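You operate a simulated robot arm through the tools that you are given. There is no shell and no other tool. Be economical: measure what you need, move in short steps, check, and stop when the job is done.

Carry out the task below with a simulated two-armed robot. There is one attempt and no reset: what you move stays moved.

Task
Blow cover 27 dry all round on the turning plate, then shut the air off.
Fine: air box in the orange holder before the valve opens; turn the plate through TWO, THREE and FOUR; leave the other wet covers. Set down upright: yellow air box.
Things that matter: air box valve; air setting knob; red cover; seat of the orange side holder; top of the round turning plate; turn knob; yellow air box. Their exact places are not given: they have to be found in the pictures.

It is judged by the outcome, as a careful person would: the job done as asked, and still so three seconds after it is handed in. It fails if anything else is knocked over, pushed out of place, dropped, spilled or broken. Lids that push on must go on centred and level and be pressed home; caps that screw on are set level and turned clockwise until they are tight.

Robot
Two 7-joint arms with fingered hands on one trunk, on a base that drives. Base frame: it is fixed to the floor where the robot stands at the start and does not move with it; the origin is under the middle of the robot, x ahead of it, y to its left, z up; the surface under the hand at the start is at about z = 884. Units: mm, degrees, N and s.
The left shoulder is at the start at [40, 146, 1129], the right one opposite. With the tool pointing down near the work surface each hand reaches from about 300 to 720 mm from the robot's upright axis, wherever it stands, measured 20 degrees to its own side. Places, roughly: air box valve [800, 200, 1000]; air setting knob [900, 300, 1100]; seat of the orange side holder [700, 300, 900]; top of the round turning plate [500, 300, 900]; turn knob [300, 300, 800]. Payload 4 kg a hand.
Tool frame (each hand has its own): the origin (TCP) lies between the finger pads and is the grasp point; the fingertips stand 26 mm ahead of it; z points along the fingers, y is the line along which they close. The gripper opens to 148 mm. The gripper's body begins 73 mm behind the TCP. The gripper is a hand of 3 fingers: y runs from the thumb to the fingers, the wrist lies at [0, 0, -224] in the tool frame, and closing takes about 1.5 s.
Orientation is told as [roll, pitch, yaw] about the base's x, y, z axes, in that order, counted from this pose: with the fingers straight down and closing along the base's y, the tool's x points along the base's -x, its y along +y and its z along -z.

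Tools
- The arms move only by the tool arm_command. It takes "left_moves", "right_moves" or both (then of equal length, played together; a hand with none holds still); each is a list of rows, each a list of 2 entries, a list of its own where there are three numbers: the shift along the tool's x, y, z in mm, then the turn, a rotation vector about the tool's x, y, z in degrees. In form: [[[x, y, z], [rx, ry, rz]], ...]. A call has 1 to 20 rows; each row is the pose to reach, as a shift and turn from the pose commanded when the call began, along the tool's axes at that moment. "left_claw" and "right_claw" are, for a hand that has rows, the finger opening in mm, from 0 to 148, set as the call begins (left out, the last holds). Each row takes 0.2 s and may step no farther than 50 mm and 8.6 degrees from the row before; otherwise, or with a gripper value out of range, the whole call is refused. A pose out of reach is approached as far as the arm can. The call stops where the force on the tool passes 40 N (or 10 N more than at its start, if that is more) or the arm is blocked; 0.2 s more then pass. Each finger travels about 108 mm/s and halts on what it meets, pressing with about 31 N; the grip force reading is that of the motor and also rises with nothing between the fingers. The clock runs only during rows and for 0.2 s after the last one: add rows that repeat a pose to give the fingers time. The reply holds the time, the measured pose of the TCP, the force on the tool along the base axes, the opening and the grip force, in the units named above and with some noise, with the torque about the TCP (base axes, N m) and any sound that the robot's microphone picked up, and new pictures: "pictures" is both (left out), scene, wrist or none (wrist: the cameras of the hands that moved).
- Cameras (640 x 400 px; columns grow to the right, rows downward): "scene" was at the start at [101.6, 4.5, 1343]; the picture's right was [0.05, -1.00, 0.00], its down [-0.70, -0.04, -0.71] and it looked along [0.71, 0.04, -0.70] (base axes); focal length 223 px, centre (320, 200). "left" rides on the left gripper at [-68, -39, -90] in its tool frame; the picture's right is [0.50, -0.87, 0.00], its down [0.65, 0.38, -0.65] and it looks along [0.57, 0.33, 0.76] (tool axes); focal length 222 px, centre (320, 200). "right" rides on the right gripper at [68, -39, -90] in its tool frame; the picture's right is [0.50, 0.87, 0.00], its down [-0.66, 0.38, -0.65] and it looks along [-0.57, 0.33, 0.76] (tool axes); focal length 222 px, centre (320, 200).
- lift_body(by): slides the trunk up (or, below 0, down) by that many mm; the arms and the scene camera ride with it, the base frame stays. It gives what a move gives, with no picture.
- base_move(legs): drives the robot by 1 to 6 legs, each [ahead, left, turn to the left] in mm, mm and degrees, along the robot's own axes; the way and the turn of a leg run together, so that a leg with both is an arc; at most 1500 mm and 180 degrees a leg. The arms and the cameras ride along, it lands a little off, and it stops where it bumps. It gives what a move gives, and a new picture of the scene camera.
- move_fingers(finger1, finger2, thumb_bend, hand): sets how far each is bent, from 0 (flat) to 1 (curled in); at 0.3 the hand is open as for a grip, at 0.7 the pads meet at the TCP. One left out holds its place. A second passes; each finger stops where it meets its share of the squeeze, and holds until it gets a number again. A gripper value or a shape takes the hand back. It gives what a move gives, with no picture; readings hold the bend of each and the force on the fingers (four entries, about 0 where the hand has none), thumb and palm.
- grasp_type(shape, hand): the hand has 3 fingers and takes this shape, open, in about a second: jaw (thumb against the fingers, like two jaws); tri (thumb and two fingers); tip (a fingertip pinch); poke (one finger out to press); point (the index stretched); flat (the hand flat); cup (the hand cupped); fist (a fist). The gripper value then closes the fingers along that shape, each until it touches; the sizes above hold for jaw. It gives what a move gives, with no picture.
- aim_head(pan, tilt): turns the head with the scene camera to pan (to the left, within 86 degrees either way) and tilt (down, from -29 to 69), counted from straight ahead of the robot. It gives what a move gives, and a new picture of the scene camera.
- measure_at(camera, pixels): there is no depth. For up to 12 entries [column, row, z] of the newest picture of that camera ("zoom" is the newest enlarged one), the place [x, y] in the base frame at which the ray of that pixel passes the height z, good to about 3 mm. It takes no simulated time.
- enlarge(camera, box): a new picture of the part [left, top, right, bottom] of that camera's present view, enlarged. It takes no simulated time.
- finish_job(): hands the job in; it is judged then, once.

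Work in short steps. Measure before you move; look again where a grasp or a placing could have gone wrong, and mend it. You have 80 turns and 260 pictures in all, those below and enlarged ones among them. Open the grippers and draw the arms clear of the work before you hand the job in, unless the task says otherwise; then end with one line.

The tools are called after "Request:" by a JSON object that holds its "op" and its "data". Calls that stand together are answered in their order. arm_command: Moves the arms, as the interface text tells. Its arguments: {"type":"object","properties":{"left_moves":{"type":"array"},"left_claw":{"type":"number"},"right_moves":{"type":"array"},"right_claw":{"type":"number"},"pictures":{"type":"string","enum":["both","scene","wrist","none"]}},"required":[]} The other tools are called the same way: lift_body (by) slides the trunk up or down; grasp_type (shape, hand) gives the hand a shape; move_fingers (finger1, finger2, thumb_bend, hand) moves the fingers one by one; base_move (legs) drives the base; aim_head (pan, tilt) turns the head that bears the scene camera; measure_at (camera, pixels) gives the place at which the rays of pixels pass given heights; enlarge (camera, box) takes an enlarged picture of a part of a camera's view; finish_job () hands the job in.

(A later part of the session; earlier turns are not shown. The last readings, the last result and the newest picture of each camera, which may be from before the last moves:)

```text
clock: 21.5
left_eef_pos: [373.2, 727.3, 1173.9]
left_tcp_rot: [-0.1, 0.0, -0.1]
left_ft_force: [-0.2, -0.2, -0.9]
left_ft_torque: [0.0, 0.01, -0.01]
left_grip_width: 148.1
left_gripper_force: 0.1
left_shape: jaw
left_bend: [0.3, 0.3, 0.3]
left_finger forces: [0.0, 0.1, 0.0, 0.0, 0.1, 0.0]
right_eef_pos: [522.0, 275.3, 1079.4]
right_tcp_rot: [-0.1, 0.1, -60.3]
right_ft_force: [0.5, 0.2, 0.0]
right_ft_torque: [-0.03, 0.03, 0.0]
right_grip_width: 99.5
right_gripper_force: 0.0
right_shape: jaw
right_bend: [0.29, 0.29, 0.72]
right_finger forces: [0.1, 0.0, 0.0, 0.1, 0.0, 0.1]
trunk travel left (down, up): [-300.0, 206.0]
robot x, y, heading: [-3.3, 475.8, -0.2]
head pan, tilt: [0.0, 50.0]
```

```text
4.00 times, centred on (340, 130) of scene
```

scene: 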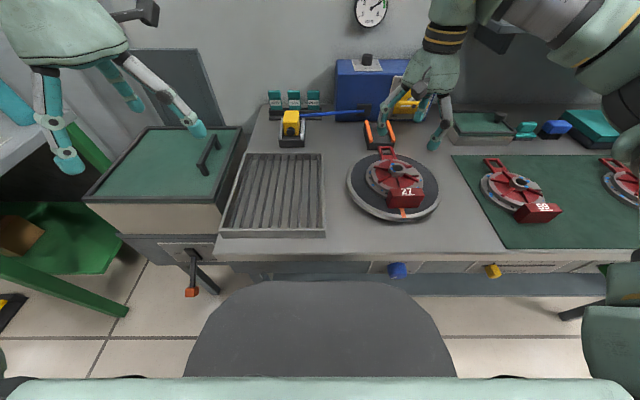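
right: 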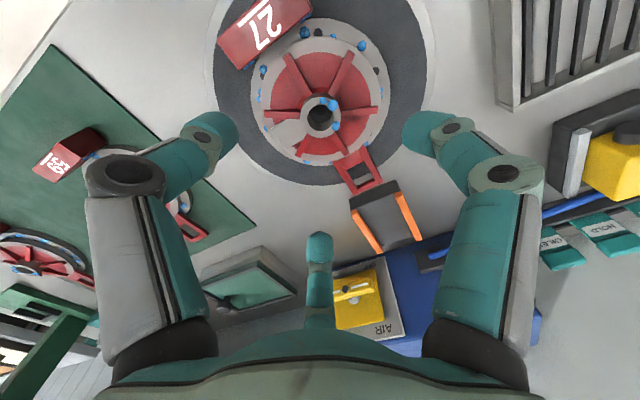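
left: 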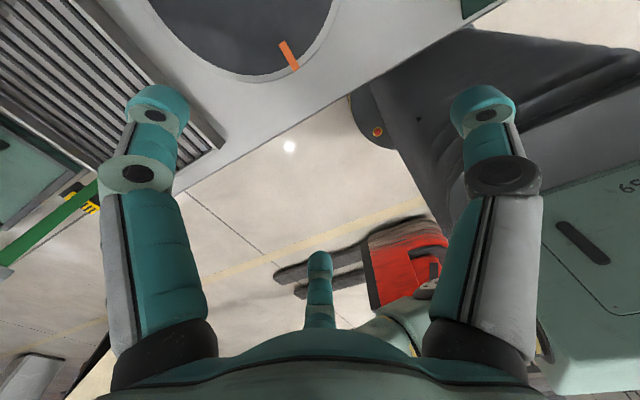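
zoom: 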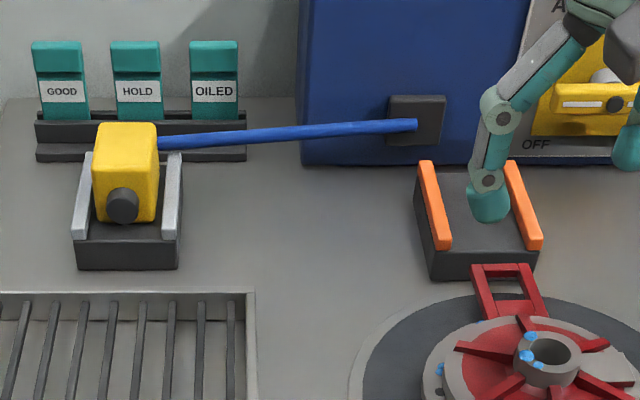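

The base front is low, possibly near a rear crossbar, so I avoid driving ahead; the box is reachable with the hand pitched 45° forward. I bring the left hand over to the box and look.

Request:
{"op": "arm_command", "data": {"left_moves": [[[-35, -17, 0], [0, -5, 0]], [[-70, -34, 0], [0, -10, 0]], [[-105, -51, 0], [0, -15, 0]], [[-140, -68, 10], [0, -20, 0]], [[-175, -85, 20], [0, -25, 0]], [[-210, -102, 35], [0, -30, 0]], [[-245, -119, 50], [0, -35, 0]], [[-280, -136, 65], [0, -40, 0]], [[-310, -152, 85], [0, -45, 0]], [[-310, -152, 85], [0, -45, 0]]]}}

Request:
{"op": "enlarge", "data": {"camera": "scene", "box": [250, 90, 350, 160]}}

```text
clock: 23.7
left_eef_pos: [686.2, 576.3, 1089.3]
left_tcp_rot: [-0.1, -45.1, 0.0]
left_ft_force: [0.3, 0.1, 0.2]
left_ft_torque: [0.0, -0.01, -0.01]
left_grip_width: 147.7
left_gripper_force: 0.0
left_shape: jaw
left_bend: [0.3, 0.3, 0.3]
left_finger forces: [0.0, 0.0, 0.1, 0.0, 0.1, 0.0]
right_eef_pos: [520.7, 278.5, 1079.9]
right_tcp_rot: [0.1, 0.1, -60.3]
right_ft_force: [-0.7, 0.3, -0.3]
right_ft_torque: [0.02, 0.0, -0.02]
right_grip_width: 99.9
right_gripper_force: 0.1
right_shape: jaw
right_bend: [0.29, 0.29, 0.72]
right_finger forces: [0.0, 0.0, 0.0, 0.1, 0.0, 0.0]
trunk travel left (down, up): [-300.0, 206.0]
robot x, y, heading: [1.3, 473.3, 0.0]
head pan, tilt: [0.0, 50.0]
```

scene: 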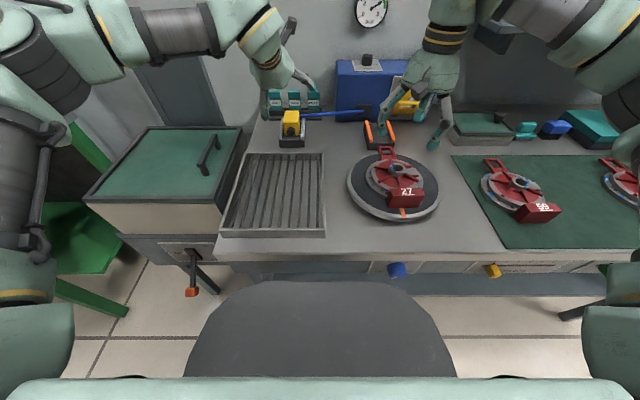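
left: 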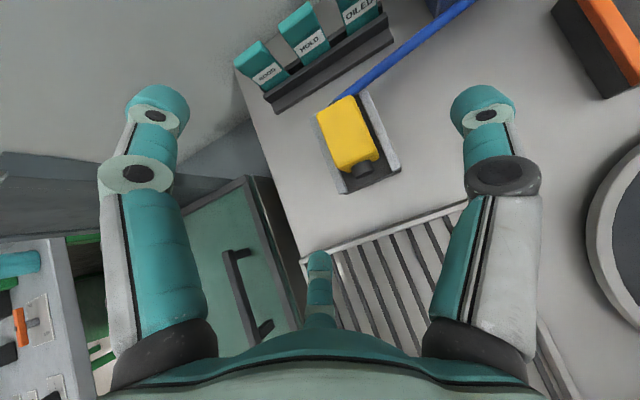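

```text
5.71 times, centred on (300, 125) of scene
```

zoom: 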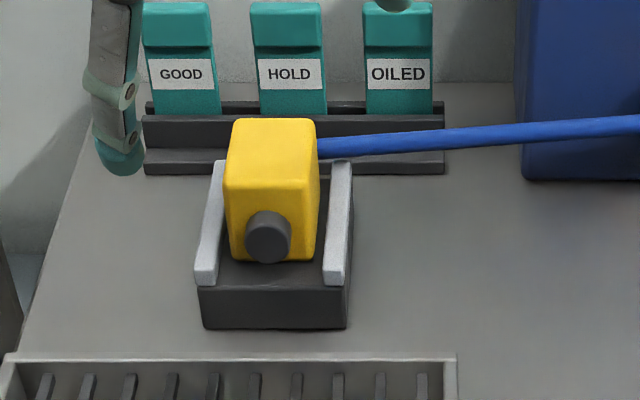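

I enlarge the left wrist view of the box to measure it.

Request:
{"op": "enlarge", "data": {"camera": "left", "box": [280, 70, 440, 210]}}

```text
2.86 times, centred on (360, 140) of left
```

zoom: 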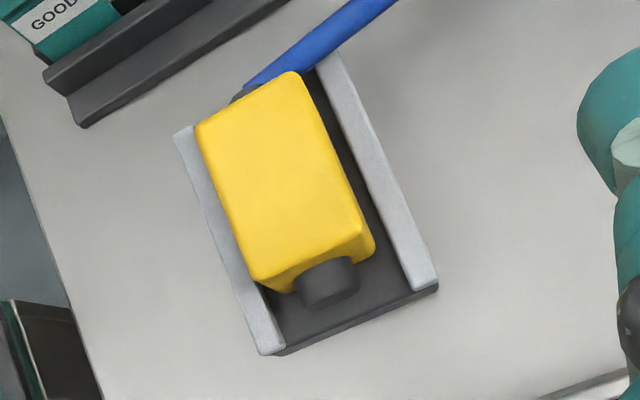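

Request:
{"op": "measure_at", "data": {"camera": "zoom", "pixels": [[195, 127, 950], [297, 72, 950], [368, 235, 950], [252, 275, 950], [368, 235, 970], [252, 275, 970], [270, 352, 915], [432, 283, 915], [180, 130, 915], [330, 55, 915]]}}

Request:
{"op": "measure_at", "data": {"camera": "scene", "pixels": [[299.7, 123.2, 950], [283.2, 123.2, 950], [299.7, 123.2, 970], [283.2, 123.2, 970], [299.7, 123.2, 930], [283.2, 123.2, 930], [279.5, 140, 915], [302.5, 140, 915], [279.5, 140, 905], [302.5, 140, 905]]}}

```text
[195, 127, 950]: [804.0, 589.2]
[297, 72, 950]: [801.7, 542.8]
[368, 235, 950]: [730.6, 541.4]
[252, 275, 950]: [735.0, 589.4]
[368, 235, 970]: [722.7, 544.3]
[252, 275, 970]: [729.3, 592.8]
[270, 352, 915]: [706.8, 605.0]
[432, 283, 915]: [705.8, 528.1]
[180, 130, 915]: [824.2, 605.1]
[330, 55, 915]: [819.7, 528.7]
```

```text
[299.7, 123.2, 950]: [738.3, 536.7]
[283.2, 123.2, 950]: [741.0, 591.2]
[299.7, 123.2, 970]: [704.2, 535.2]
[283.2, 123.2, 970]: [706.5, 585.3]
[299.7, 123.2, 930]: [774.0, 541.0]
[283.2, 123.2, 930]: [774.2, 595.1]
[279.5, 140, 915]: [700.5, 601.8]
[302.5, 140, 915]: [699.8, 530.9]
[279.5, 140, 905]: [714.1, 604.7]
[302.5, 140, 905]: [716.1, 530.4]
```

Box: top z≈953, x 733–803, y 541–589; rails top ≈912. The jaw shape is three radial fingers, so I test other hand shapes for pinching a rectangular box.

Request:
{"op": "grasp_type", "data": {"shape": "tip", "hand": "left"}}

Request:
{"op": "enlarge", "data": {"camera": "left", "box": [0, 0, 640, 400]}}

Request:
{"op": "grasp_type", "data": {"shape": "tri", "hand": "left"}}

Request:
{"op": "enlarge", "data": {"camera": "left", "box": [0, 0, 640, 400]}}

```text
clock: 24.6
left_eef_pos: [684.3, 574.9, 1088.5]
left_tcp_rot: [-0.1, -45.1, 0.0]
left_ft_force: [0.0, 0.0, -0.3]
left_ft_torque: [-0.02, 0.02, 0.0]
left_grip_width: 148.0
left_gripper_force: 0.1
left_shape: tip
left_bend: [0.3, 0.3, 0.3]
left_finger forces: [0.1, 0.0, 0.0, 0.1, 0.0, 0.0]
right_eef_pos: [521.0, 277.9, 1079.3]
right_tcp_rot: [-0.1, 0.1, -60.2]
right_ft_force: [0.0, 0.1, -0.2]
right_ft_torque: [-0.01, 0.01, 0.0]
right_grip_width: 99.5
right_gripper_force: 0.0
right_shape: jaw
right_bend: [0.29, 0.29, 0.72]
right_finger forces: [0.1, 0.0, 0.0, 0.1, 0.0, 0.0]
trunk travel left (down, up): [-300.0, 206.0]
robot x, y, heading: [3.9, 474.6, 0.1]
head pan, tilt: [0.0, 50.0]
```

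```text
1.00 times, centred on (320, 200) of left (not enlarged: the box is as wide or as high as the picture)
```

zoom: 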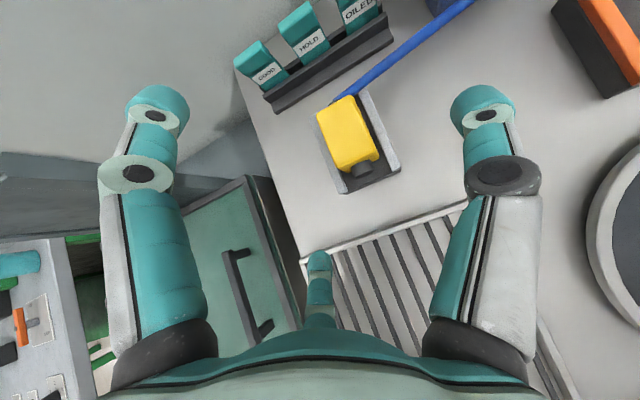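

```text
clock: 25.5
left_eef_pos: [685.8, 574.9, 1089.6]
left_tcp_rot: [-0.1, -45.1, 0.0]
left_ft_force: [0.2, -0.5, -0.5]
left_ft_torque: [0.0, -0.03, 0.0]
left_grip_width: 147.9
left_gripper_force: 0.0
left_shape: tri
left_bend: [0.3, 0.3, 0.3]
left_finger forces: [0.0, 0.0, 0.0, 0.0, 0.0, 0.0]
right_eef_pos: [521.8, 277.4, 1079.3]
right_tcp_rot: [0.0, 0.2, -60.3]
right_ft_force: [0.9, -0.3, 0.0]
right_ft_torque: [0.01, -0.01, -0.01]
right_grip_width: 99.7
right_gripper_force: 0.0
right_shape: jaw
right_bend: [0.29, 0.29, 0.72]
right_finger forces: [0.0, 0.0, 0.0, 0.1, 0.0, 0.0]
trunk travel left (down, up): [-300.0, 206.0]
robot x, y, heading: [0.8, 474.8, -0.2]
head pan, tilt: [0.0, 50.0]
```

```text
1.00 times, centred on (320, 200) of left (not enlarged: the box is as wide or as high as the picture)
```

zoom: 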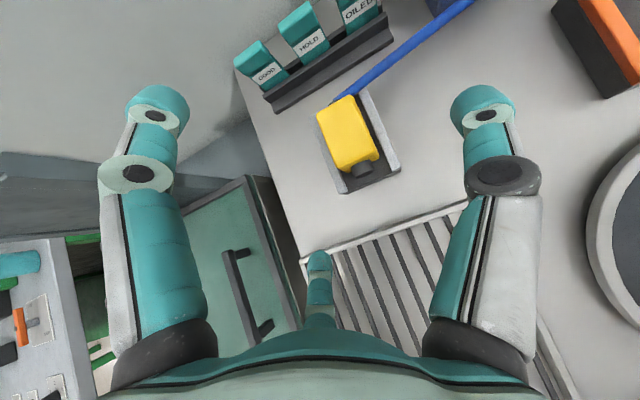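

The spread is fixed, so a vertical hand is needed on the box, which means driving ahead ~150 mm. I raise the trunk to get parallax on the under-table crossbar versus the base.

Request:
{"op": "lift_body", "data": {"by": 200}}

Request:
{"op": "aim_head", "data": {"pan": 0, "tilt": 66}}

```text
clock: 27.7
left_eef_pos: [685.8, 574.9, 1289.4]
left_tcp_rot: [-0.1, -45.0, 0.0]
left_ft_force: [0.7, 0.2, -0.6]
left_ft_torque: [-0.01, -0.01, -0.01]
left_grip_width: 148.2
left_gripper_force: 0.1
left_shape: tri
left_bend: [0.3, 0.3, 0.3]
left_finger forces: [0.1, 0.0, 0.0, 0.0, 0.1, 0.0]
right_eef_pos: [521.7, 278.1, 1279.2]
right_tcp_rot: [-0.1, 0.1, -60.3]
right_ft_force: [0.7, 1.2, -0.5]
right_ft_torque: [0.02, 0.0, -0.02]
right_grip_width: 99.8
right_gripper_force: 0.2
right_shape: jaw
right_bend: [0.29, 0.29, 0.72]
right_finger forces: [0.0, 0.0, 0.1, 0.1, 0.0, 0.0]
trunk travel left (down, up): [-500.0, 6.0]
robot x, y, heading: [0.3, 475.5, -0.1]
head pan, tilt: [0.0, 50.0]
```

```text
clock: 28.5
left_eef_pos: [685.9, 576.1, 1289.3]
left_tcp_rot: [-0.2, -45.0, -0.1]
left_ft_force: [0.3, -0.1, -0.5]
left_ft_torque: [0.03, -0.02, 0.02]
left_grip_width: 147.9
left_gripper_force: 0.0
left_shape: tri
left_bend: [0.3, 0.3, 0.3]
left_finger forces: [0.0, 0.1, 0.1, 0.0, 0.1, 0.0]
right_eef_pos: [522.3, 277.1, 1279.4]
right_tcp_rot: [-0.1, 0.1, -60.3]
right_ft_force: [-0.3, 0.3, -0.7]
right_ft_torque: [-0.01, -0.01, 0.0]
right_grip_width: 99.8
right_gripper_force: 0.0
right_shape: jaw
right_bend: [0.29, 0.29, 0.72]
right_finger forces: [0.0, 0.1, 0.0, 0.1, 0.1, 0.0]
trunk travel left (down, up): [-500.0, 6.0]
robot x, y, heading: [0.3, 473.4, 0.1]
head pan, tilt: [0.0, 66.0]
```

scene: 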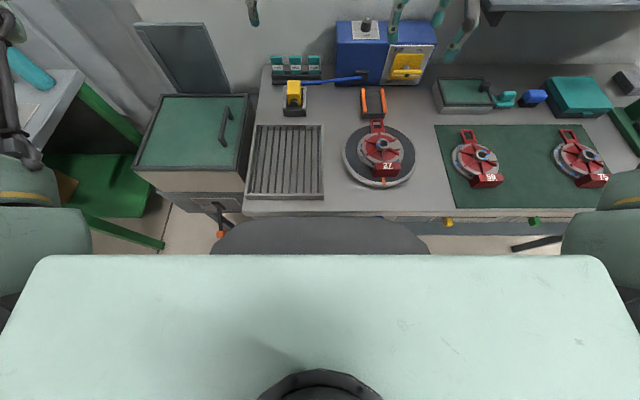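

Request:
{"op": "measure_at", "data": {"camera": "scene", "pixels": [[320, 217, 200], [320, 217, 400], [320, 217, 600], [320, 217, 800], [320, 214, 870], [450, 226, 200], [450, 226, 400], [450, 226, 600], [450, 234, 400]]}}

```text
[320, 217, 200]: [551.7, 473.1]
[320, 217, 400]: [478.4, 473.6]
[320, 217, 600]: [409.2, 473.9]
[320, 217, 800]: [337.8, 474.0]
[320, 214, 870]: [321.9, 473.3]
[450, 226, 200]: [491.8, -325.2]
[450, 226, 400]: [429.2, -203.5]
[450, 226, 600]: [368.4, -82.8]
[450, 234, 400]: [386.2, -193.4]
```

The parallax suggests the grey shape may ride on the trunk, so before driving I look back at the robot's front with the left wrist camera (un-pitching the hand).

Request:
{"op": "arm_command", "data": {"left_moves": [[[0, -20, 0], [0, 8, 0]], [[0, -40, 0], [0, 16, 0]], [[0, -60, 0], [0, 24, 0]], [[0, -80, 0], [0, 32, 0]], [[0, -80, 0], [0, 40, 0]], [[0, -80, 0], [0, 48, 0]], [[0, -80, 0], [0, 55, 0]], [[0, -80, 0], [0, 60, 0]], [[0, -80, 0], [0, 60, 0]]], "pictures": "wrist"}}

```text
clock: 30.5
left_eef_pos: [580.0, 506.2, 1279.6]
left_tcp_rot: [0.1, 13.5, 0.1]
left_ft_force: [-0.3, -0.2, 0.8]
left_ft_torque: [-0.03, -0.02, 0.0]
left_grip_width: 147.9
left_gripper_force: 0.1
left_shape: tri
left_bend: [0.3, 0.3, 0.3]
left_finger forces: [0.0, 0.0, 0.0, 0.0, 0.0, 0.0]
left hand out of reach, approached as far as the arm can: row 4, 5, 6, 7, 8, 9
right_eef_pos: [521.8, 281.3, 1279.7]
right_tcp_rot: [-0.2, 0.0, -60.3]
right_ft_force: [1.0, 0.2, -0.6]
right_ft_torque: [-0.06, 0.04, -0.03]
right_grip_width: 99.6
right_gripper_force: 0.0
right_shape: jaw
right_bend: [0.29, 0.29, 0.72]
right_finger forces: [0.0, 0.0, 0.1, 0.0, 0.0, 0.0]
trunk travel left (down, up): [-500.0, 6.0]
robot x, y, heading: [2.3, 473.3, 0.3]
head pan, tilt: [0.0, 66.0]
```

left: 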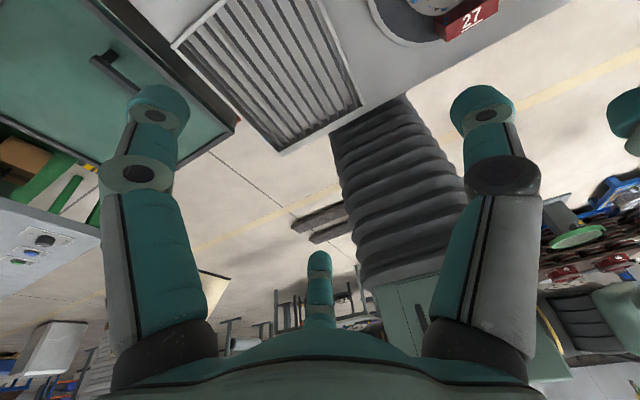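

The grey shape is the trunk's bellows, front at roughly x≈210; the table edge is at 303 and the knob just ahead of it. I drive ahead only 40 mm and lower the trunk 170 mm, so a ~15° pitch suffices.

Request:
{"op": "base_move", "data": {"legs": [[40, 0, 0]]}}

Request:
{"op": "lift_body", "data": {"by": -170}}

```text
clock: 31.4
left_eef_pos: [607.9, 502.6, 1286.4]
left_tcp_rot: [0.1, 12.9, -0.1]
left_ft_force: [-1.8, 0.3, -0.8]
left_ft_torque: [0.0, -0.09, 0.0]
left_grip_width: 148.0
left_gripper_force: 0.1
left_shape: tri
left_bend: [0.3, 0.3, 0.3]
left_finger forces: [0.0, 0.0, 0.0, 0.1, 0.0, 0.0]
right_eef_pos: [549.8, 277.5, 1283.1]
right_tcp_rot: [0.3, -0.1, -60.3]
right_ft_force: [-1.2, 0.6, -0.1]
right_ft_torque: [0.02, -0.09, -0.02]
right_grip_width: 99.7
right_gripper_force: 0.1
right_shape: jaw
right_bend: [0.29, 0.29, 0.72]
right_finger forces: [0.0, 0.1, 0.0, 0.0, 0.0, 0.1]
trunk travel left (down, up): [-500.0, 6.0]
robot x, y, heading: [38.8, 473.7, -0.3]
head pan, tilt: [0.0, 66.0]
```

scene: 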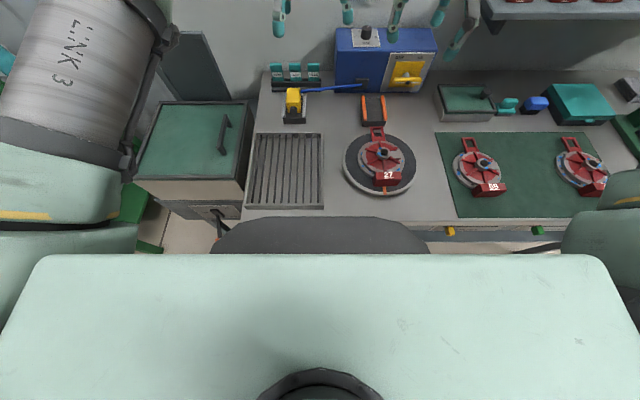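

```text
clock: 33.3
left_eef_pos: [617.3, 502.7, 1111.2]
left_tcp_rot: [0.1, 13.4, 0.0]
left_ft_force: [0.4, 0.0, 0.6]
left_ft_torque: [-0.03, -0.03, 0.0]
left_grip_width: 148.2
left_gripper_force: 0.1
left_shape: tri
left_bend: [0.3, 0.3, 0.3]
left_finger forces: [0.0, 0.0, 0.0, 0.0, 0.0, 0.0]
right_eef_pos: [560.5, 277.8, 1109.7]
right_tcp_rot: [0.0, 0.0, -60.2]
right_ft_force: [0.4, -0.3, 0.1]
right_ft_torque: [-0.02, 0.0, 0.01]
right_grip_width: 99.8
right_gripper_force: 0.0
right_shape: jaw
right_bend: [0.29, 0.29, 0.72]
right_finger forces: [0.0, 0.1, 0.0, 0.0, 0.0, 0.1]
trunk travel left (down, up): [-330.0, 176.0]
robot x, y, heading: [38.0, 472.6, -0.1]
head pan, tilt: [0.0, 66.0]
```

Drive was clean. I turn the hand to pitch -15° at the present commanded place and read the pose; also reset it to jaw shape.

Request:
{"op": "grasp_type", "data": {"shape": "jaw", "hand": "left"}}

Request:
{"op": "arm_command", "data": {"left_moves": [[[0, 0, -10], [0, -8, 0]], [[0, 0, -10], [0, -16, 0]], [[0, 0, -10], [0, -24, 0]], [[0, 0, -10], [0, -30, 0]], [[0, 0, -10], [0, -30, 0]]], "pictures": "both"}}

```text
clock: 34.2
left_eef_pos: [618.2, 502.9, 1110.8]
left_tcp_rot: [0.2, 13.4, 0.0]
left_ft_force: [0.9, 0.7, 0.9]
left_ft_torque: [0.02, -0.01, 0.02]
left_grip_width: 147.8
left_gripper_force: 0.1
left_shape: jaw
left_bend: [0.3, 0.3, 0.3]
left_finger forces: [0.1, 0.0, 0.0, 0.0, 0.0, 0.1]
right_eef_pos: [560.9, 276.6, 1108.2]
right_tcp_rot: [0.0, 0.2, -60.3]
right_ft_force: [0.1, 0.8, 0.3]
right_ft_torque: [0.01, -0.02, 0.0]
right_grip_width: 99.5
right_gripper_force: 0.1
right_shape: jaw
right_bend: [0.29, 0.29, 0.72]
right_finger forces: [0.1, 0.1, 0.0, 0.1, 0.1, 0.1]
trunk travel left (down, up): [-330.0, 176.0]
robot x, y, heading: [37.0, 471.1, -0.2]
head pan, tilt: [0.0, 66.0]
```

```text
clock: 35.4
left_eef_pos: [620.9, 501.6, 1119.2]
left_tcp_rot: [0.1, -16.6, 0.0]
left_ft_force: [0.7, 0.0, 0.5]
left_ft_torque: [0.02, 0.03, 0.0]
left_grip_width: 147.9
left_gripper_force: 0.2
left_shape: jaw
left_bend: [0.3, 0.3, 0.3]
left_finger forces: [0.0, 0.1, 0.0, 0.0, 0.1, 0.1]
right_eef_pos: [560.8, 276.5, 1109.2]
right_tcp_rot: [-0.1, 0.1, -60.3]
right_ft_force: [0.0, -0.6, -0.5]
right_ft_torque: [0.01, -0.02, 0.02]
right_grip_width: 99.5
right_gripper_force: 0.0
right_shape: jaw
right_bend: [0.29, 0.29, 0.72]
right_finger forces: [0.1, 0.0, 0.0, 0.1, 0.0, 0.0]
trunk travel left (down, up): [-330.0, 176.0]
robot x, y, heading: [40.8, 475.1, -0.1]
head pan, tilt: [0.0, 66.0]
```

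scene: 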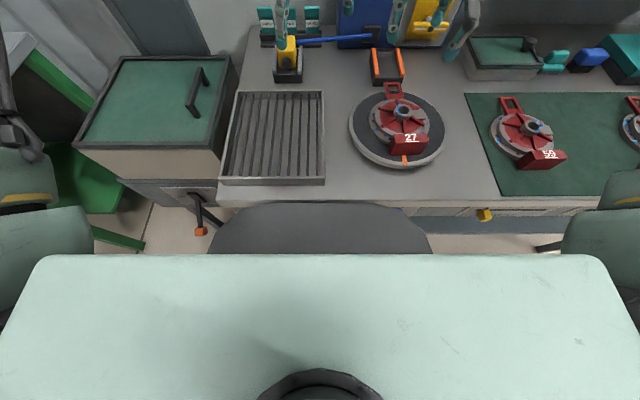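
left: 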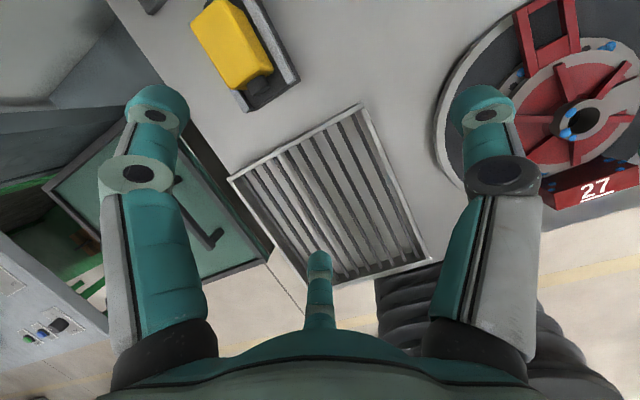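

Commanded pose is now real. I move above the box at [764,572,1010] with pitch -8° and opening 90.

Request:
{"op": "arm_command", "data": {"left_moves": [[[-21, 14, 25], [0, 2, 0]], [[-42, 28, 50], [0, 4, 0]], [[-63, 42, 75], [0, 6, 0]], [[-84, 57, 100], [0, 8.6, 0]], [[-106, 71, 125], [0, 8.6, 0]], [[-106, 71, 145], [0, 8.6, 0]], [[-106, 71, 145], [0, 8.6, 0]]], "left_claw": 90}}

Request:
{"op": "enlarge", "data": {"camera": "left", "box": [160, 50, 480, 250]}}

Request:
{"op": "aim_head", "data": {"pan": 5, "tilt": 38}}

Request:
{"op": "enlarge", "data": {"camera": "scene", "box": [240, 100, 440, 225]}}

```text
clock: 37.0
left_eef_pos: [738.7, 557.7, 1019.9]
left_tcp_rot: [0.1, -8.0, 0.0]
left_ft_force: [0.6, -0.9, -0.1]
left_ft_torque: [-0.04, 0.01, -0.03]
left_grip_width: 90.6
left_gripper_force: 0.1
left_shape: jaw
left_bend: [0.32, 0.32, 0.7]
left_finger forces: [0.0, 0.1, 0.0, 0.1, 0.0, 0.1]
left hand out of reach, approached as far as the arm can: row 5, 6, 7
right_eef_pos: [561.1, 276.5, 1109.2]
right_tcp_rot: [-0.1, 0.3, -60.3]
right_ft_force: [-0.1, 0.6, 0.5]
right_ft_torque: [-0.01, 0.03, 0.03]
right_grip_width: 99.8
right_gripper_force: 0.0
right_shape: jaw
right_bend: [0.29, 0.29, 0.72]
right_finger forces: [0.0, 0.1, 0.1, 0.0, 0.0, 0.0]
trunk travel left (down, up): [-330.0, 176.0]
robot x, y, heading: [40.0, 475.3, -0.5]
head pan, tilt: [0.0, 66.0]
```

scene: 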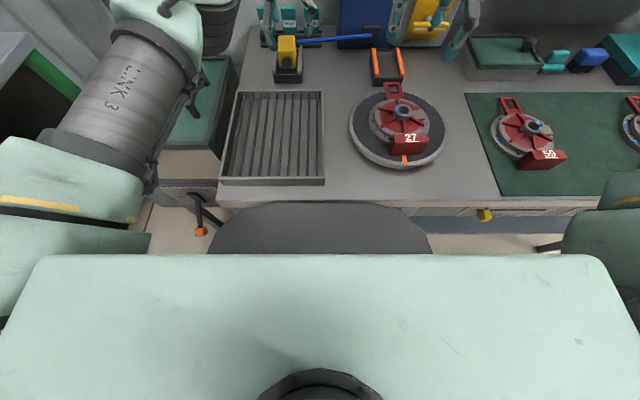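
left: 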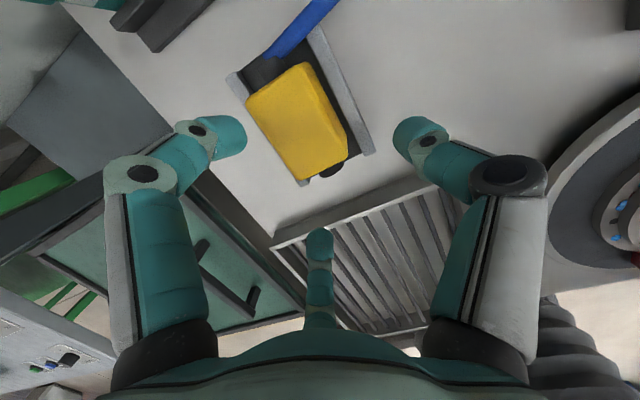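

```text
2.00 times, centred on (320, 150) of left
```

zoom: 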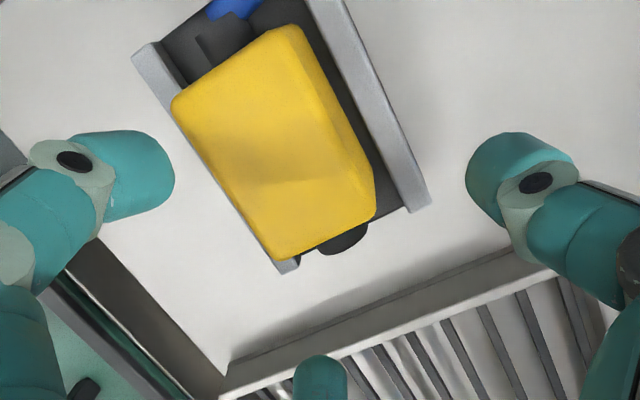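

```text
clock: 37.9
left_eef_pos: [737.5, 558.4, 1021.8]
left_tcp_rot: [0.1, -8.0, -0.1]
left_ft_force: [-0.1, -0.6, 0.1]
left_ft_torque: [0.0, -0.02, 0.0]
left_grip_width: 90.4
left_gripper_force: 0.0
left_shape: jaw
left_bend: [0.32, 0.32, 0.7]
left_finger forces: [0.1, 0.0, 0.0, 0.1, 0.0, 0.0]
right_eef_pos: [560.3, 278.1, 1111.2]
right_tcp_rot: [0.0, 0.1, -60.3]
right_ft_force: [-0.2, -0.2, -0.5]
right_ft_torque: [0.01, -0.03, 0.0]
right_grip_width: 99.7
right_gripper_force: 0.1
right_shape: jaw
right_bend: [0.29, 0.29, 0.72]
right_finger forces: [0.1, 0.0, 0.0, 0.1, 0.0, 0.0]
trunk travel left (down, up): [-330.0, 176.0]
robot x, y, heading: [39.9, 474.0, -0.1]
head pan, tilt: [5.0, 38.0]
```

scene: 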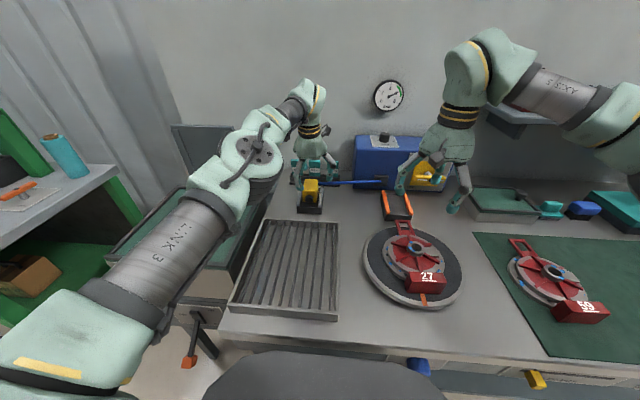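

```text
3.20 times, centred on (340, 162) of scene
```

zoom: 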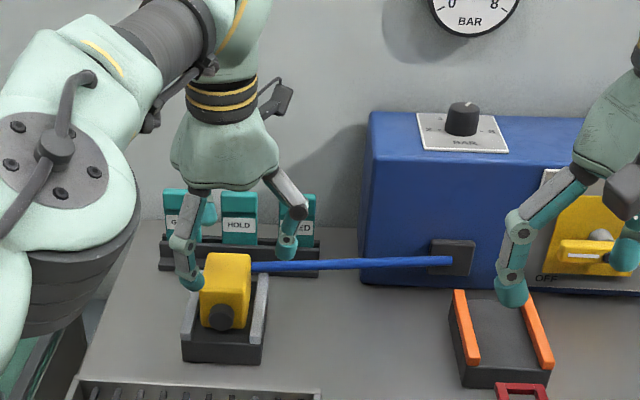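

At pitch -8° the arm falls ~25 mm short. Turning the robot 12° to the right brings the left shoulder ~30 mm closer; the hands are clear above everything.

Request:
{"op": "base_move", "data": {"legs": [[0, 0, -12]]}}

```text
clock: 39.1
left_eef_pos: [741.4, 409.6, 1020.9]
left_tcp_rot: [0.2, -8.0, -12.1]
left_ft_force: [0.6, 0.0, 0.3]
left_ft_torque: [-0.03, -0.01, -0.02]
left_grip_width: 90.5
left_gripper_force: 0.1
left_shape: jaw
left_bend: [0.32, 0.32, 0.7]
left_finger forces: [0.1, 0.1, 0.0, 0.0, 0.0, 0.2]
right_eef_pos: [507.1, 173.0, 1109.3]
right_tcp_rot: [0.0, 0.2, -72.5]
right_ft_force: [-0.1, -0.5, -0.1]
right_ft_torque: [-0.02, -0.01, 0.02]
right_grip_width: 99.6
right_gripper_force: 0.0
right_shape: jaw
right_bend: [0.29, 0.29, 0.72]
right_finger forces: [0.1, 0.0, 0.0, 0.0, 0.0, 0.0]
trunk travel left (down, up): [-330.0, 176.0]
robot x, y, heading: [41.4, 473.4, -12.3]
head pan, tilt: [5.0, 38.0]
```

scene: 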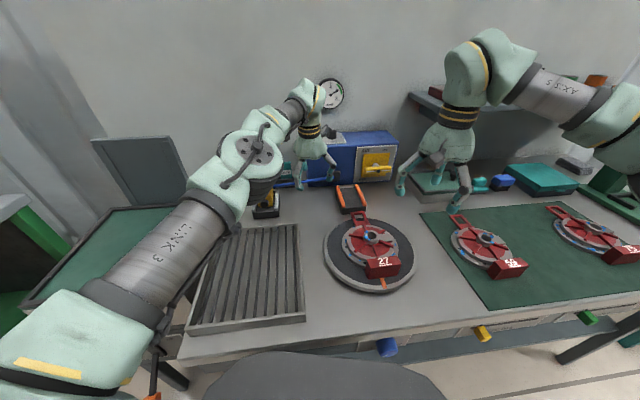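

Now I bring the left hand back over the box with yaw 0, pitch -8.

Request:
{"op": "arm_command", "data": {"left_moves": [[[10, 38, 0], [-0.4, 0, -3]], [[21, 76, 0], [-0.8, 0, -6]], [[31, 114, 0], [-1.3, 0, -9]], [[42, 152, 0], [-1.7, 0, -12]], [[42, 152, 19], [-1.7, 0, -12]], [[42, 152, 19], [-1.7, 0, -12]]]}}

Request:
{"op": "enlarge", "data": {"camera": "left", "box": [160, 50, 480, 250]}}

Request:
{"op": "enlarge", "data": {"camera": "scene", "box": [200, 130, 360, 230]}}

```text
clock: 40.5
left_eef_pos: [734.4, 568.0, 995.6]
left_tcp_rot: [0.2, -8.1, 0.0]
left_ft_force: [-0.3, -0.4, 0.3]
left_ft_torque: [-0.02, 0.02, -0.01]
left_grip_width: 90.4
left_gripper_force: 0.0
left_shape: jaw
left_bend: [0.32, 0.32, 0.7]
left_finger forces: [0.0, 0.1, 0.0, 0.0, 0.0, 0.0]
right_eef_pos: [508.3, 173.0, 1109.6]
right_tcp_rot: [0.0, 0.1, -72.4]
right_ft_force: [-0.3, -0.2, 0.0]
right_ft_torque: [0.03, -0.03, 0.01]
right_grip_width: 99.5
right_gripper_force: 0.1
right_shape: jaw
right_bend: [0.29, 0.29, 0.72]
right_finger forces: [0.1, 0.0, 0.1, 0.0, 0.0, 0.0]
trunk travel left (down, up): [-330.0, 176.0]
robot x, y, heading: [37.5, 472.6, -12.2]
head pan, tilt: [5.0, 38.0]
```

scene: 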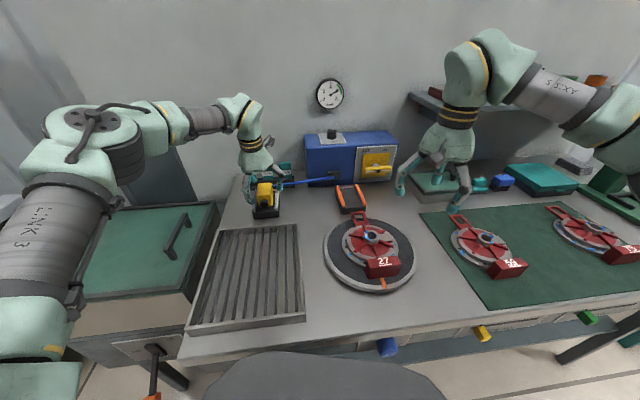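
left: 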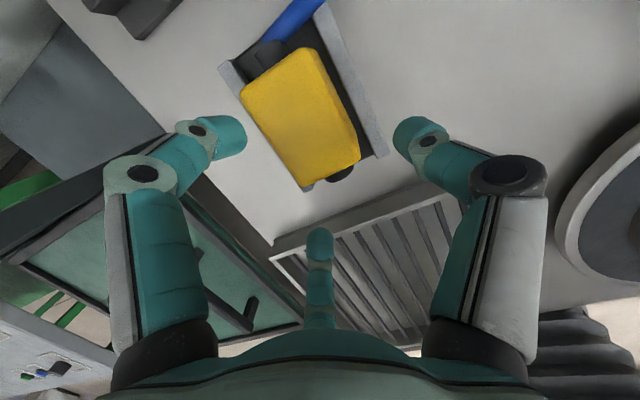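

```text
2.00 times, centred on (320, 150) of left
```

zoom: 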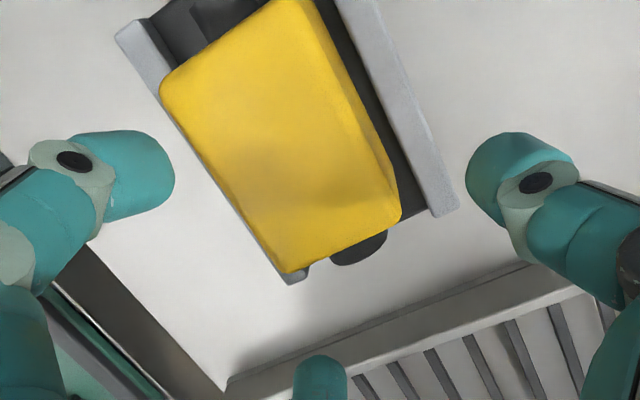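

```text
4.00 times, centred on (280, 180) of scene
```

zoom: 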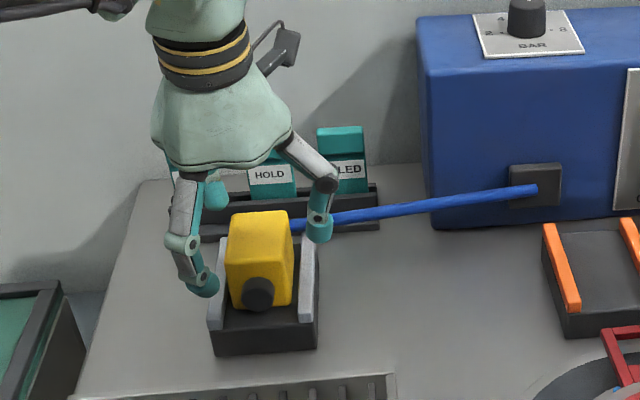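

The commanded pose equals the measured one after driving, so the target wasn't out of reach. I move 30 mm forward then down to z≈962 to check.

Request:
{"op": "arm_command", "data": {"left_moves": [[[-15, 4.5, 2], [0, 0, 0]], [[-29.7, 4.5, 4.2], [0, 0, 0]], [[-26, 4.5, 30], [0, 0, 0]], [[-25, 4.5, 38], [0, 0, 0]], [[-25, 4.5, 38], [0, 0, 0]]], "pictures": "wrist"}}

Request:
{"op": "enlarge", "data": {"camera": "scene", "box": [200, 130, 360, 230]}}

```text
clock: 41.7
left_eef_pos: [765.5, 570.8, 962.3]
left_tcp_rot: [0.1, -8.0, 0.0]
left_ft_force: [-0.2, 0.9, -0.4]
left_ft_torque: [-0.03, 0.0, -0.03]
left_grip_width: 90.6
left_gripper_force: 0.0
left_shape: jaw
left_bend: [0.32, 0.32, 0.7]
left_finger forces: [0.1, 0.1, 0.1, 0.0, 0.0, 0.1]
right_eef_pos: [507.5, 172.3, 1109.3]
right_tcp_rot: [0.0, 0.2, -72.4]
right_ft_force: [-0.3, 0.2, 0.2]
right_ft_torque: [0.03, -0.02, 0.01]
right_grip_width: 99.6
right_gripper_force: 0.0
right_shape: jaw
right_bend: [0.29, 0.29, 0.72]
right_finger forces: [0.0, 0.0, 0.0, 0.1, 0.1, 0.0]
trunk travel left (down, up): [-330.0, 176.0]
robot x, y, heading: [38.9, 474.6, -12.2]
head pan, tilt: [5.0, 38.0]
```

left: 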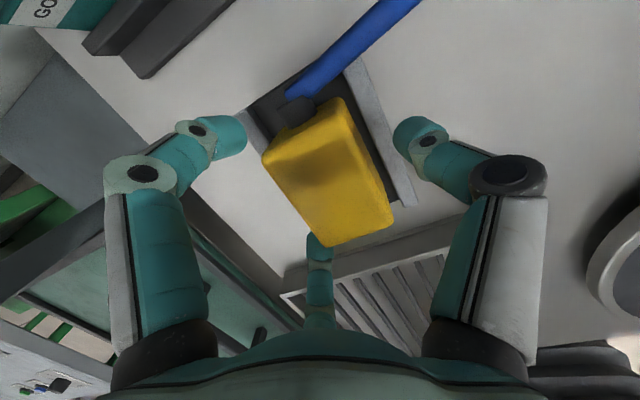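

```text
4.00 times, centred on (280, 180) of scene
```

zoom: 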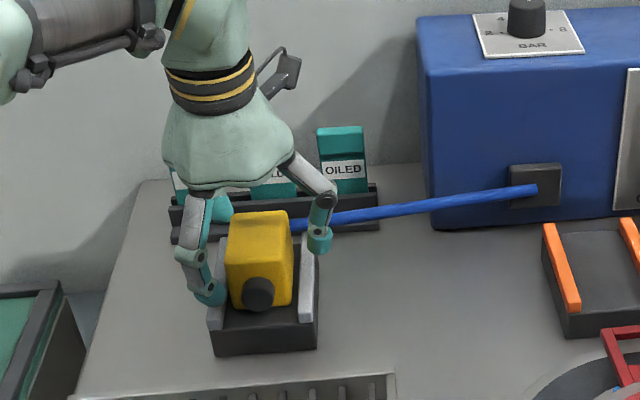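

The rear finger would meet the box's corner, so I shift to [769,575] and lower to z≈949 before closing.

Request:
{"op": "arm_command", "data": {"left_moves": [[[-3.5, 4, 1], [0, 0, 0]], [[-1.7, 4, 13.4], [0, 0, 0]], [[-1.7, 4, 13.4], [0, 0, 0]]], "pictures": "none"}}

Request:
{"op": "arm_command", "data": {"left_moves": [[[0, 0, 0], [0, 0, 0]], [[0, 0, 0], [0, 0, 0]], [[0, 0, 0], [0, 0, 0]], [[0, 0, 0], [0, 0, 0]], [[0, 0, 0], [0, 0, 0]], [[0, 0, 0], [0, 0, 0]], [[0, 0, 0], [0, 0, 0]]], "left_claw": 25, "pictures": "wrist"}}

Request:
{"op": "enlarge", "data": {"camera": "scene", "box": [220, 150, 320, 220]}}

```text
clock: 42.5
left_eef_pos: [767.8, 576.0, 952.5]
left_tcp_rot: [-0.1, -8.4, 0.1]
left_ft_force: [-2.4, 1.3, 21.8]
left_ft_torque: [0.57, 1.09, -0.04]
left_grip_width: 89.5
left_gripper_force: 0.2
left_shape: jaw
left_bend: [0.32, 0.28, 0.7]
left_finger forces: [0.0, 22.6, 0.1, 0.0, 0.0, 0.0]
right_eef_pos: [504.5, 173.3, 1110.6]
right_tcp_rot: [0.0, 0.0, -72.5]
right_ft_force: [0.4, -0.5, -0.1]
right_ft_torque: [-0.03, -0.01, 0.01]
right_grip_width: 99.7
right_gripper_force: 0.1
right_shape: jaw
right_bend: [0.29, 0.29, 0.72]
right_finger forces: [0.1, 0.0, 0.0, 0.0, 0.1, 0.0]
trunk travel left (down, up): [-330.0, 176.0]
robot x, y, heading: [39.8, 474.9, -12.1]
head pan, tilt: [5.0, 38.0]
```

```text
clock: 44.1
left_eef_pos: [768.0, 576.0, 949.6]
left_tcp_rot: [0.2, -8.0, 0.0]
left_ft_force: [-0.9, -2.6, 9.2]
left_ft_torque: [-0.47, 0.02, -0.09]
left_grip_width: 46.0
left_gripper_force: 31.3
left_shape: jaw
left_bend: [0.79, 0.81, 0.7]
left_finger forces: [19.7, 17.3, 0.0, 0.0, 38.4, 0.0]
right_eef_pos: [505.3, 172.5, 1110.5]
right_tcp_rot: [0.1, 0.0, -72.3]
right_ft_force: [-0.2, -0.3, -0.4]
right_ft_torque: [0.0, 0.01, 0.0]
right_grip_width: 99.6
right_gripper_force: 0.1
right_shape: jaw
right_bend: [0.29, 0.29, 0.72]
right_finger forces: [0.1, 0.1, 0.0, 0.0, 0.0, 0.0]
trunk travel left (down, up): [-330.0, 176.0]
robot x, y, heading: [39.1, 473.9, -12.3]
head pan, tilt: [5.0, 38.0]
```

left: 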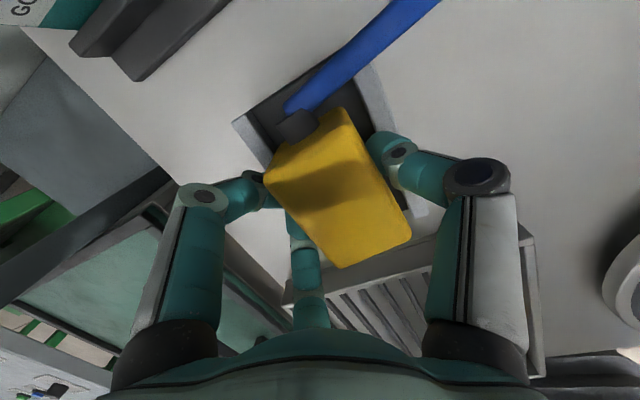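

```text
5.71 times, centred on (270, 185) of scene
```

zoom: 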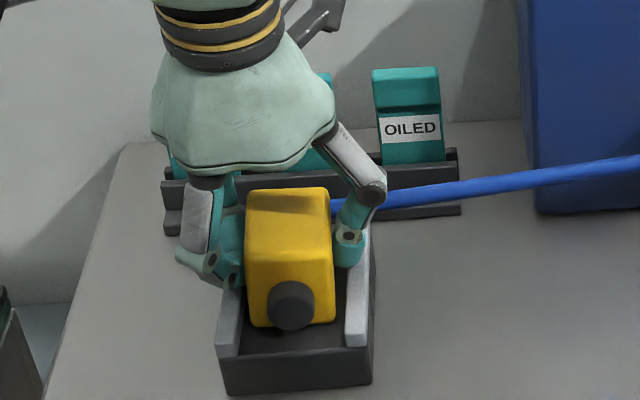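

Gripped (46 mm, forces 20/17/38 N). I lift straight up by 60 mm in stages and look.

Request:
{"op": "arm_command", "data": {"left_moves": [[[-0.7, 0, -5], [0, 0, 0]], [[-1.4, 0, -10], [0, 0, 0]], [[-2.8, 0, -20], [0, 0, 0]], [[-5.6, 0, -40], [0, 0, 0]], [[-8.3, 0, -59.4], [0, 0, 0]], [[-8.3, 0, -59.4], [0, 0, 0]]]}}

Request:
{"op": "enlarge", "data": {"camera": "scene", "box": [220, 140, 320, 220]}}

```text
clock: 45.5
left_eef_pos: [767.9, 577.4, 1008.8]
left_tcp_rot: [0.0, -8.0, 0.0]
left_ft_force: [0.1, 0.1, -2.3]
left_ft_torque: [0.03, -0.04, 0.01]
left_grip_width: 44.0
left_gripper_force: 30.9
left_shape: jaw
left_bend: [0.79, 0.81, 0.7]
left_finger forces: [21.1, 18.1, 0.0, 0.0, 37.0, 0.0]
right_eef_pos: [507.9, 171.4, 1109.7]
right_tcp_rot: [0.1, 0.0, -72.4]
right_ft_force: [0.8, 0.3, 0.4]
right_ft_torque: [-0.04, 0.01, 0.0]
right_grip_width: 99.6
right_gripper_force: 0.0
right_shape: jaw
right_bend: [0.29, 0.29, 0.72]
right_finger forces: [0.0, 0.1, 0.0, 0.0, 0.1, 0.0]
trunk travel left (down, up): [-330.0, 176.0]
robot x, y, heading: [39.9, 477.4, -12.3]
head pan, tilt: [5.0, 38.0]
```

scene: 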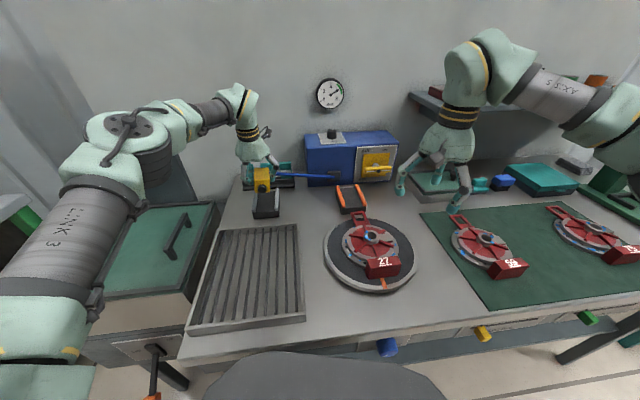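
left: 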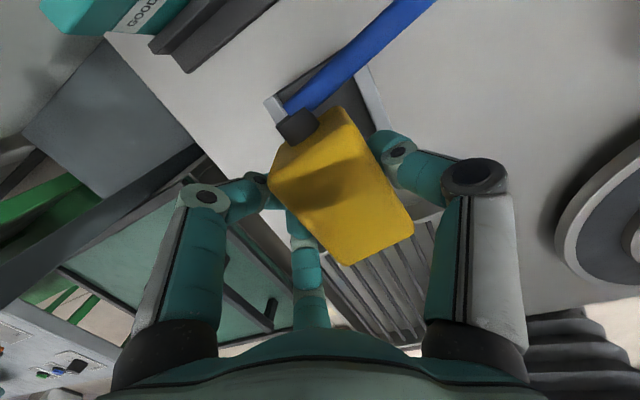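

```text
5.00 times, centred on (270, 180) of scene
```

zoom: 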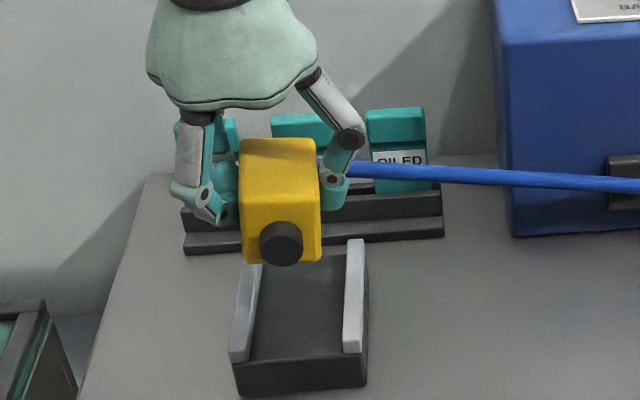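

Lifted upright. Now I measure the orange holder.

Request:
{"op": "enlarge", "data": {"camera": "scene", "box": [310, 160, 390, 220]}}

```text
6.67 times, centred on (350, 190) of scene
```

zoom: 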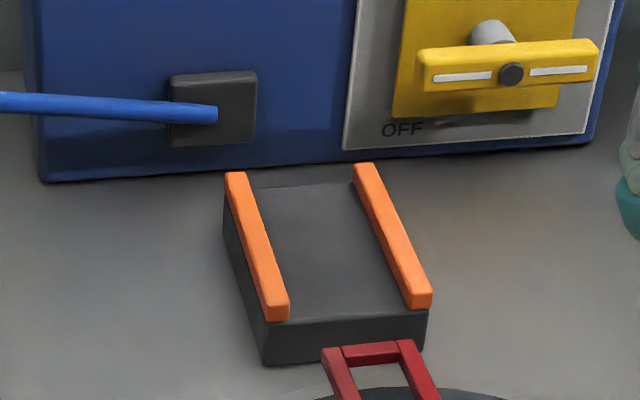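

Request:
{"op": "measure_at", "data": {"camera": "zoom", "pixels": [[227, 175, 912], [265, 316, 912], [290, 313, 912], [373, 165, 912], [432, 300, 912], [405, 305, 912], [265, 365, 884], [427, 345, 884], [500, 75, 960], [510, 72, 980], [490, 30, 960], [213, 112, 935]]}}

```text
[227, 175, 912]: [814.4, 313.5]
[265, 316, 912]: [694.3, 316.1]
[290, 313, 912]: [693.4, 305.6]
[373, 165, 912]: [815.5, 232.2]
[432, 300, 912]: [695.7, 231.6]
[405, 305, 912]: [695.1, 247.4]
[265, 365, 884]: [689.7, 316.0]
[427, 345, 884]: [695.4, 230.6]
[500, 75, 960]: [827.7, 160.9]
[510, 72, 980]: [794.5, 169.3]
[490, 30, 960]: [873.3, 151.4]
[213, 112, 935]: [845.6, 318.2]
```

Request:
{"op": "enlarge", "data": {"camera": "left", "box": [240, 90, 440, 280]}}

Request:
{"op": "measure_at", "data": {"camera": "left", "pixels": [[272, 180, 1012], [345, 108, 1012], [412, 225, 1012], [345, 265, 1012], [300, 210, 1012], [380, 160, 1012]]}}

```text
2.11 times, centred on (340, 185) of left
```

zoom: 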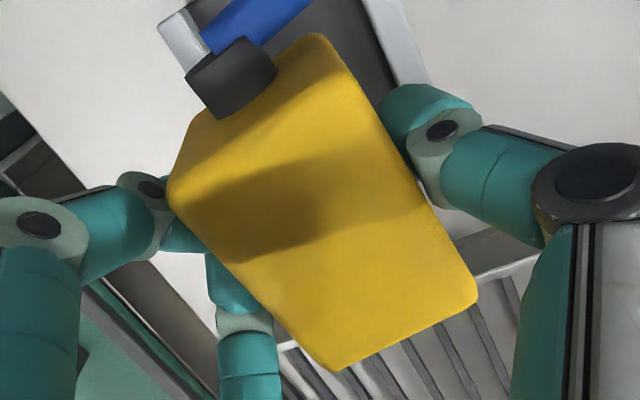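

```text
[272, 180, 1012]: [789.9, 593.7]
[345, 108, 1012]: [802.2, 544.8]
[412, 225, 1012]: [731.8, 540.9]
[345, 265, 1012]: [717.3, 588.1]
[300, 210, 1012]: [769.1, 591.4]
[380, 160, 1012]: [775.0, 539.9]
```

Holder centre ≈[758,273.5]. The left arm can't reach it from here, so I back off 90 mm (clear of the turn knob), drive right to y≈80 with the box held high, then look.

Request:
{"op": "base_move", "data": {"legs": [[-88, -19, 0], [83, -385, 0]]}}

Request:
{"op": "enlarge", "data": {"camera": "scene", "box": [200, 110, 440, 260]}}

```text
clock: 48.7
left_eef_pos: [676.5, 177.4, 1010.9]
left_tcp_rot: [0.1, -7.9, 0.0]
left_ft_force: [-0.2, 1.3, -2.5]
left_ft_torque: [0.01, -0.03, -0.01]
left_grip_width: 44.0
left_gripper_force: 30.9
left_shape: jaw
left_bend: [0.79, 0.81, 0.7]
left_finger forces: [21.0, 18.1, 0.1, 0.0, 37.1, 0.0]
right_eef_pos: [415.9, -225.8, 1108.3]
right_tcp_rot: [-0.1, 0.0, -72.4]
right_ft_force: [0.4, -0.6, 0.0]
right_ft_torque: [-0.01, 0.01, 0.0]
right_grip_width: 99.5
right_gripper_force: 0.0
right_shape: jaw
right_bend: [0.29, 0.29, 0.72]
right_finger forces: [0.1, 0.0, 0.1, 0.1, 0.0, 0.1]
trunk travel left (down, up): [-330.0, 176.0]
robot x, y, heading: [-53.3, 77.3, -12.4]
head pan, tilt: [5.0, 38.0]
```

scene: 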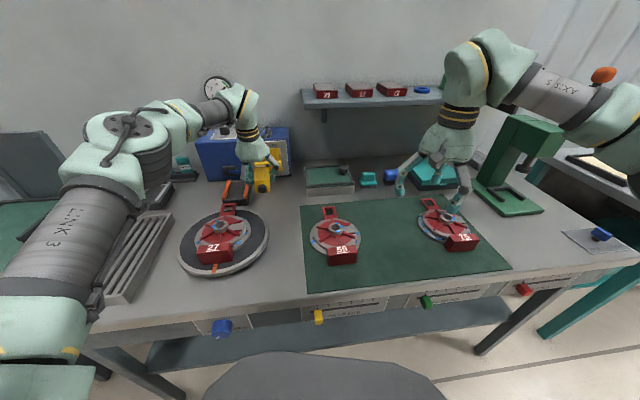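

```text
2.67 times, centred on (320, 185) of scene
```

zoom: 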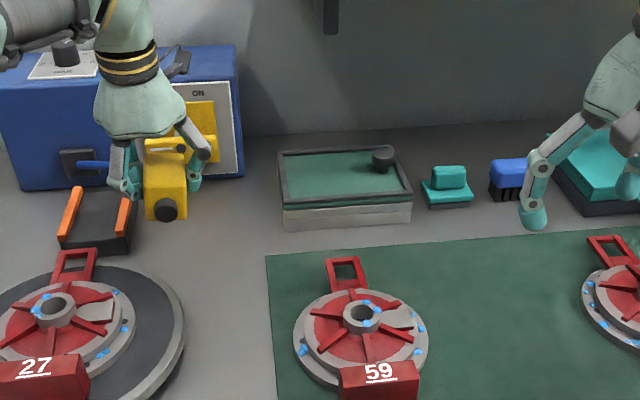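

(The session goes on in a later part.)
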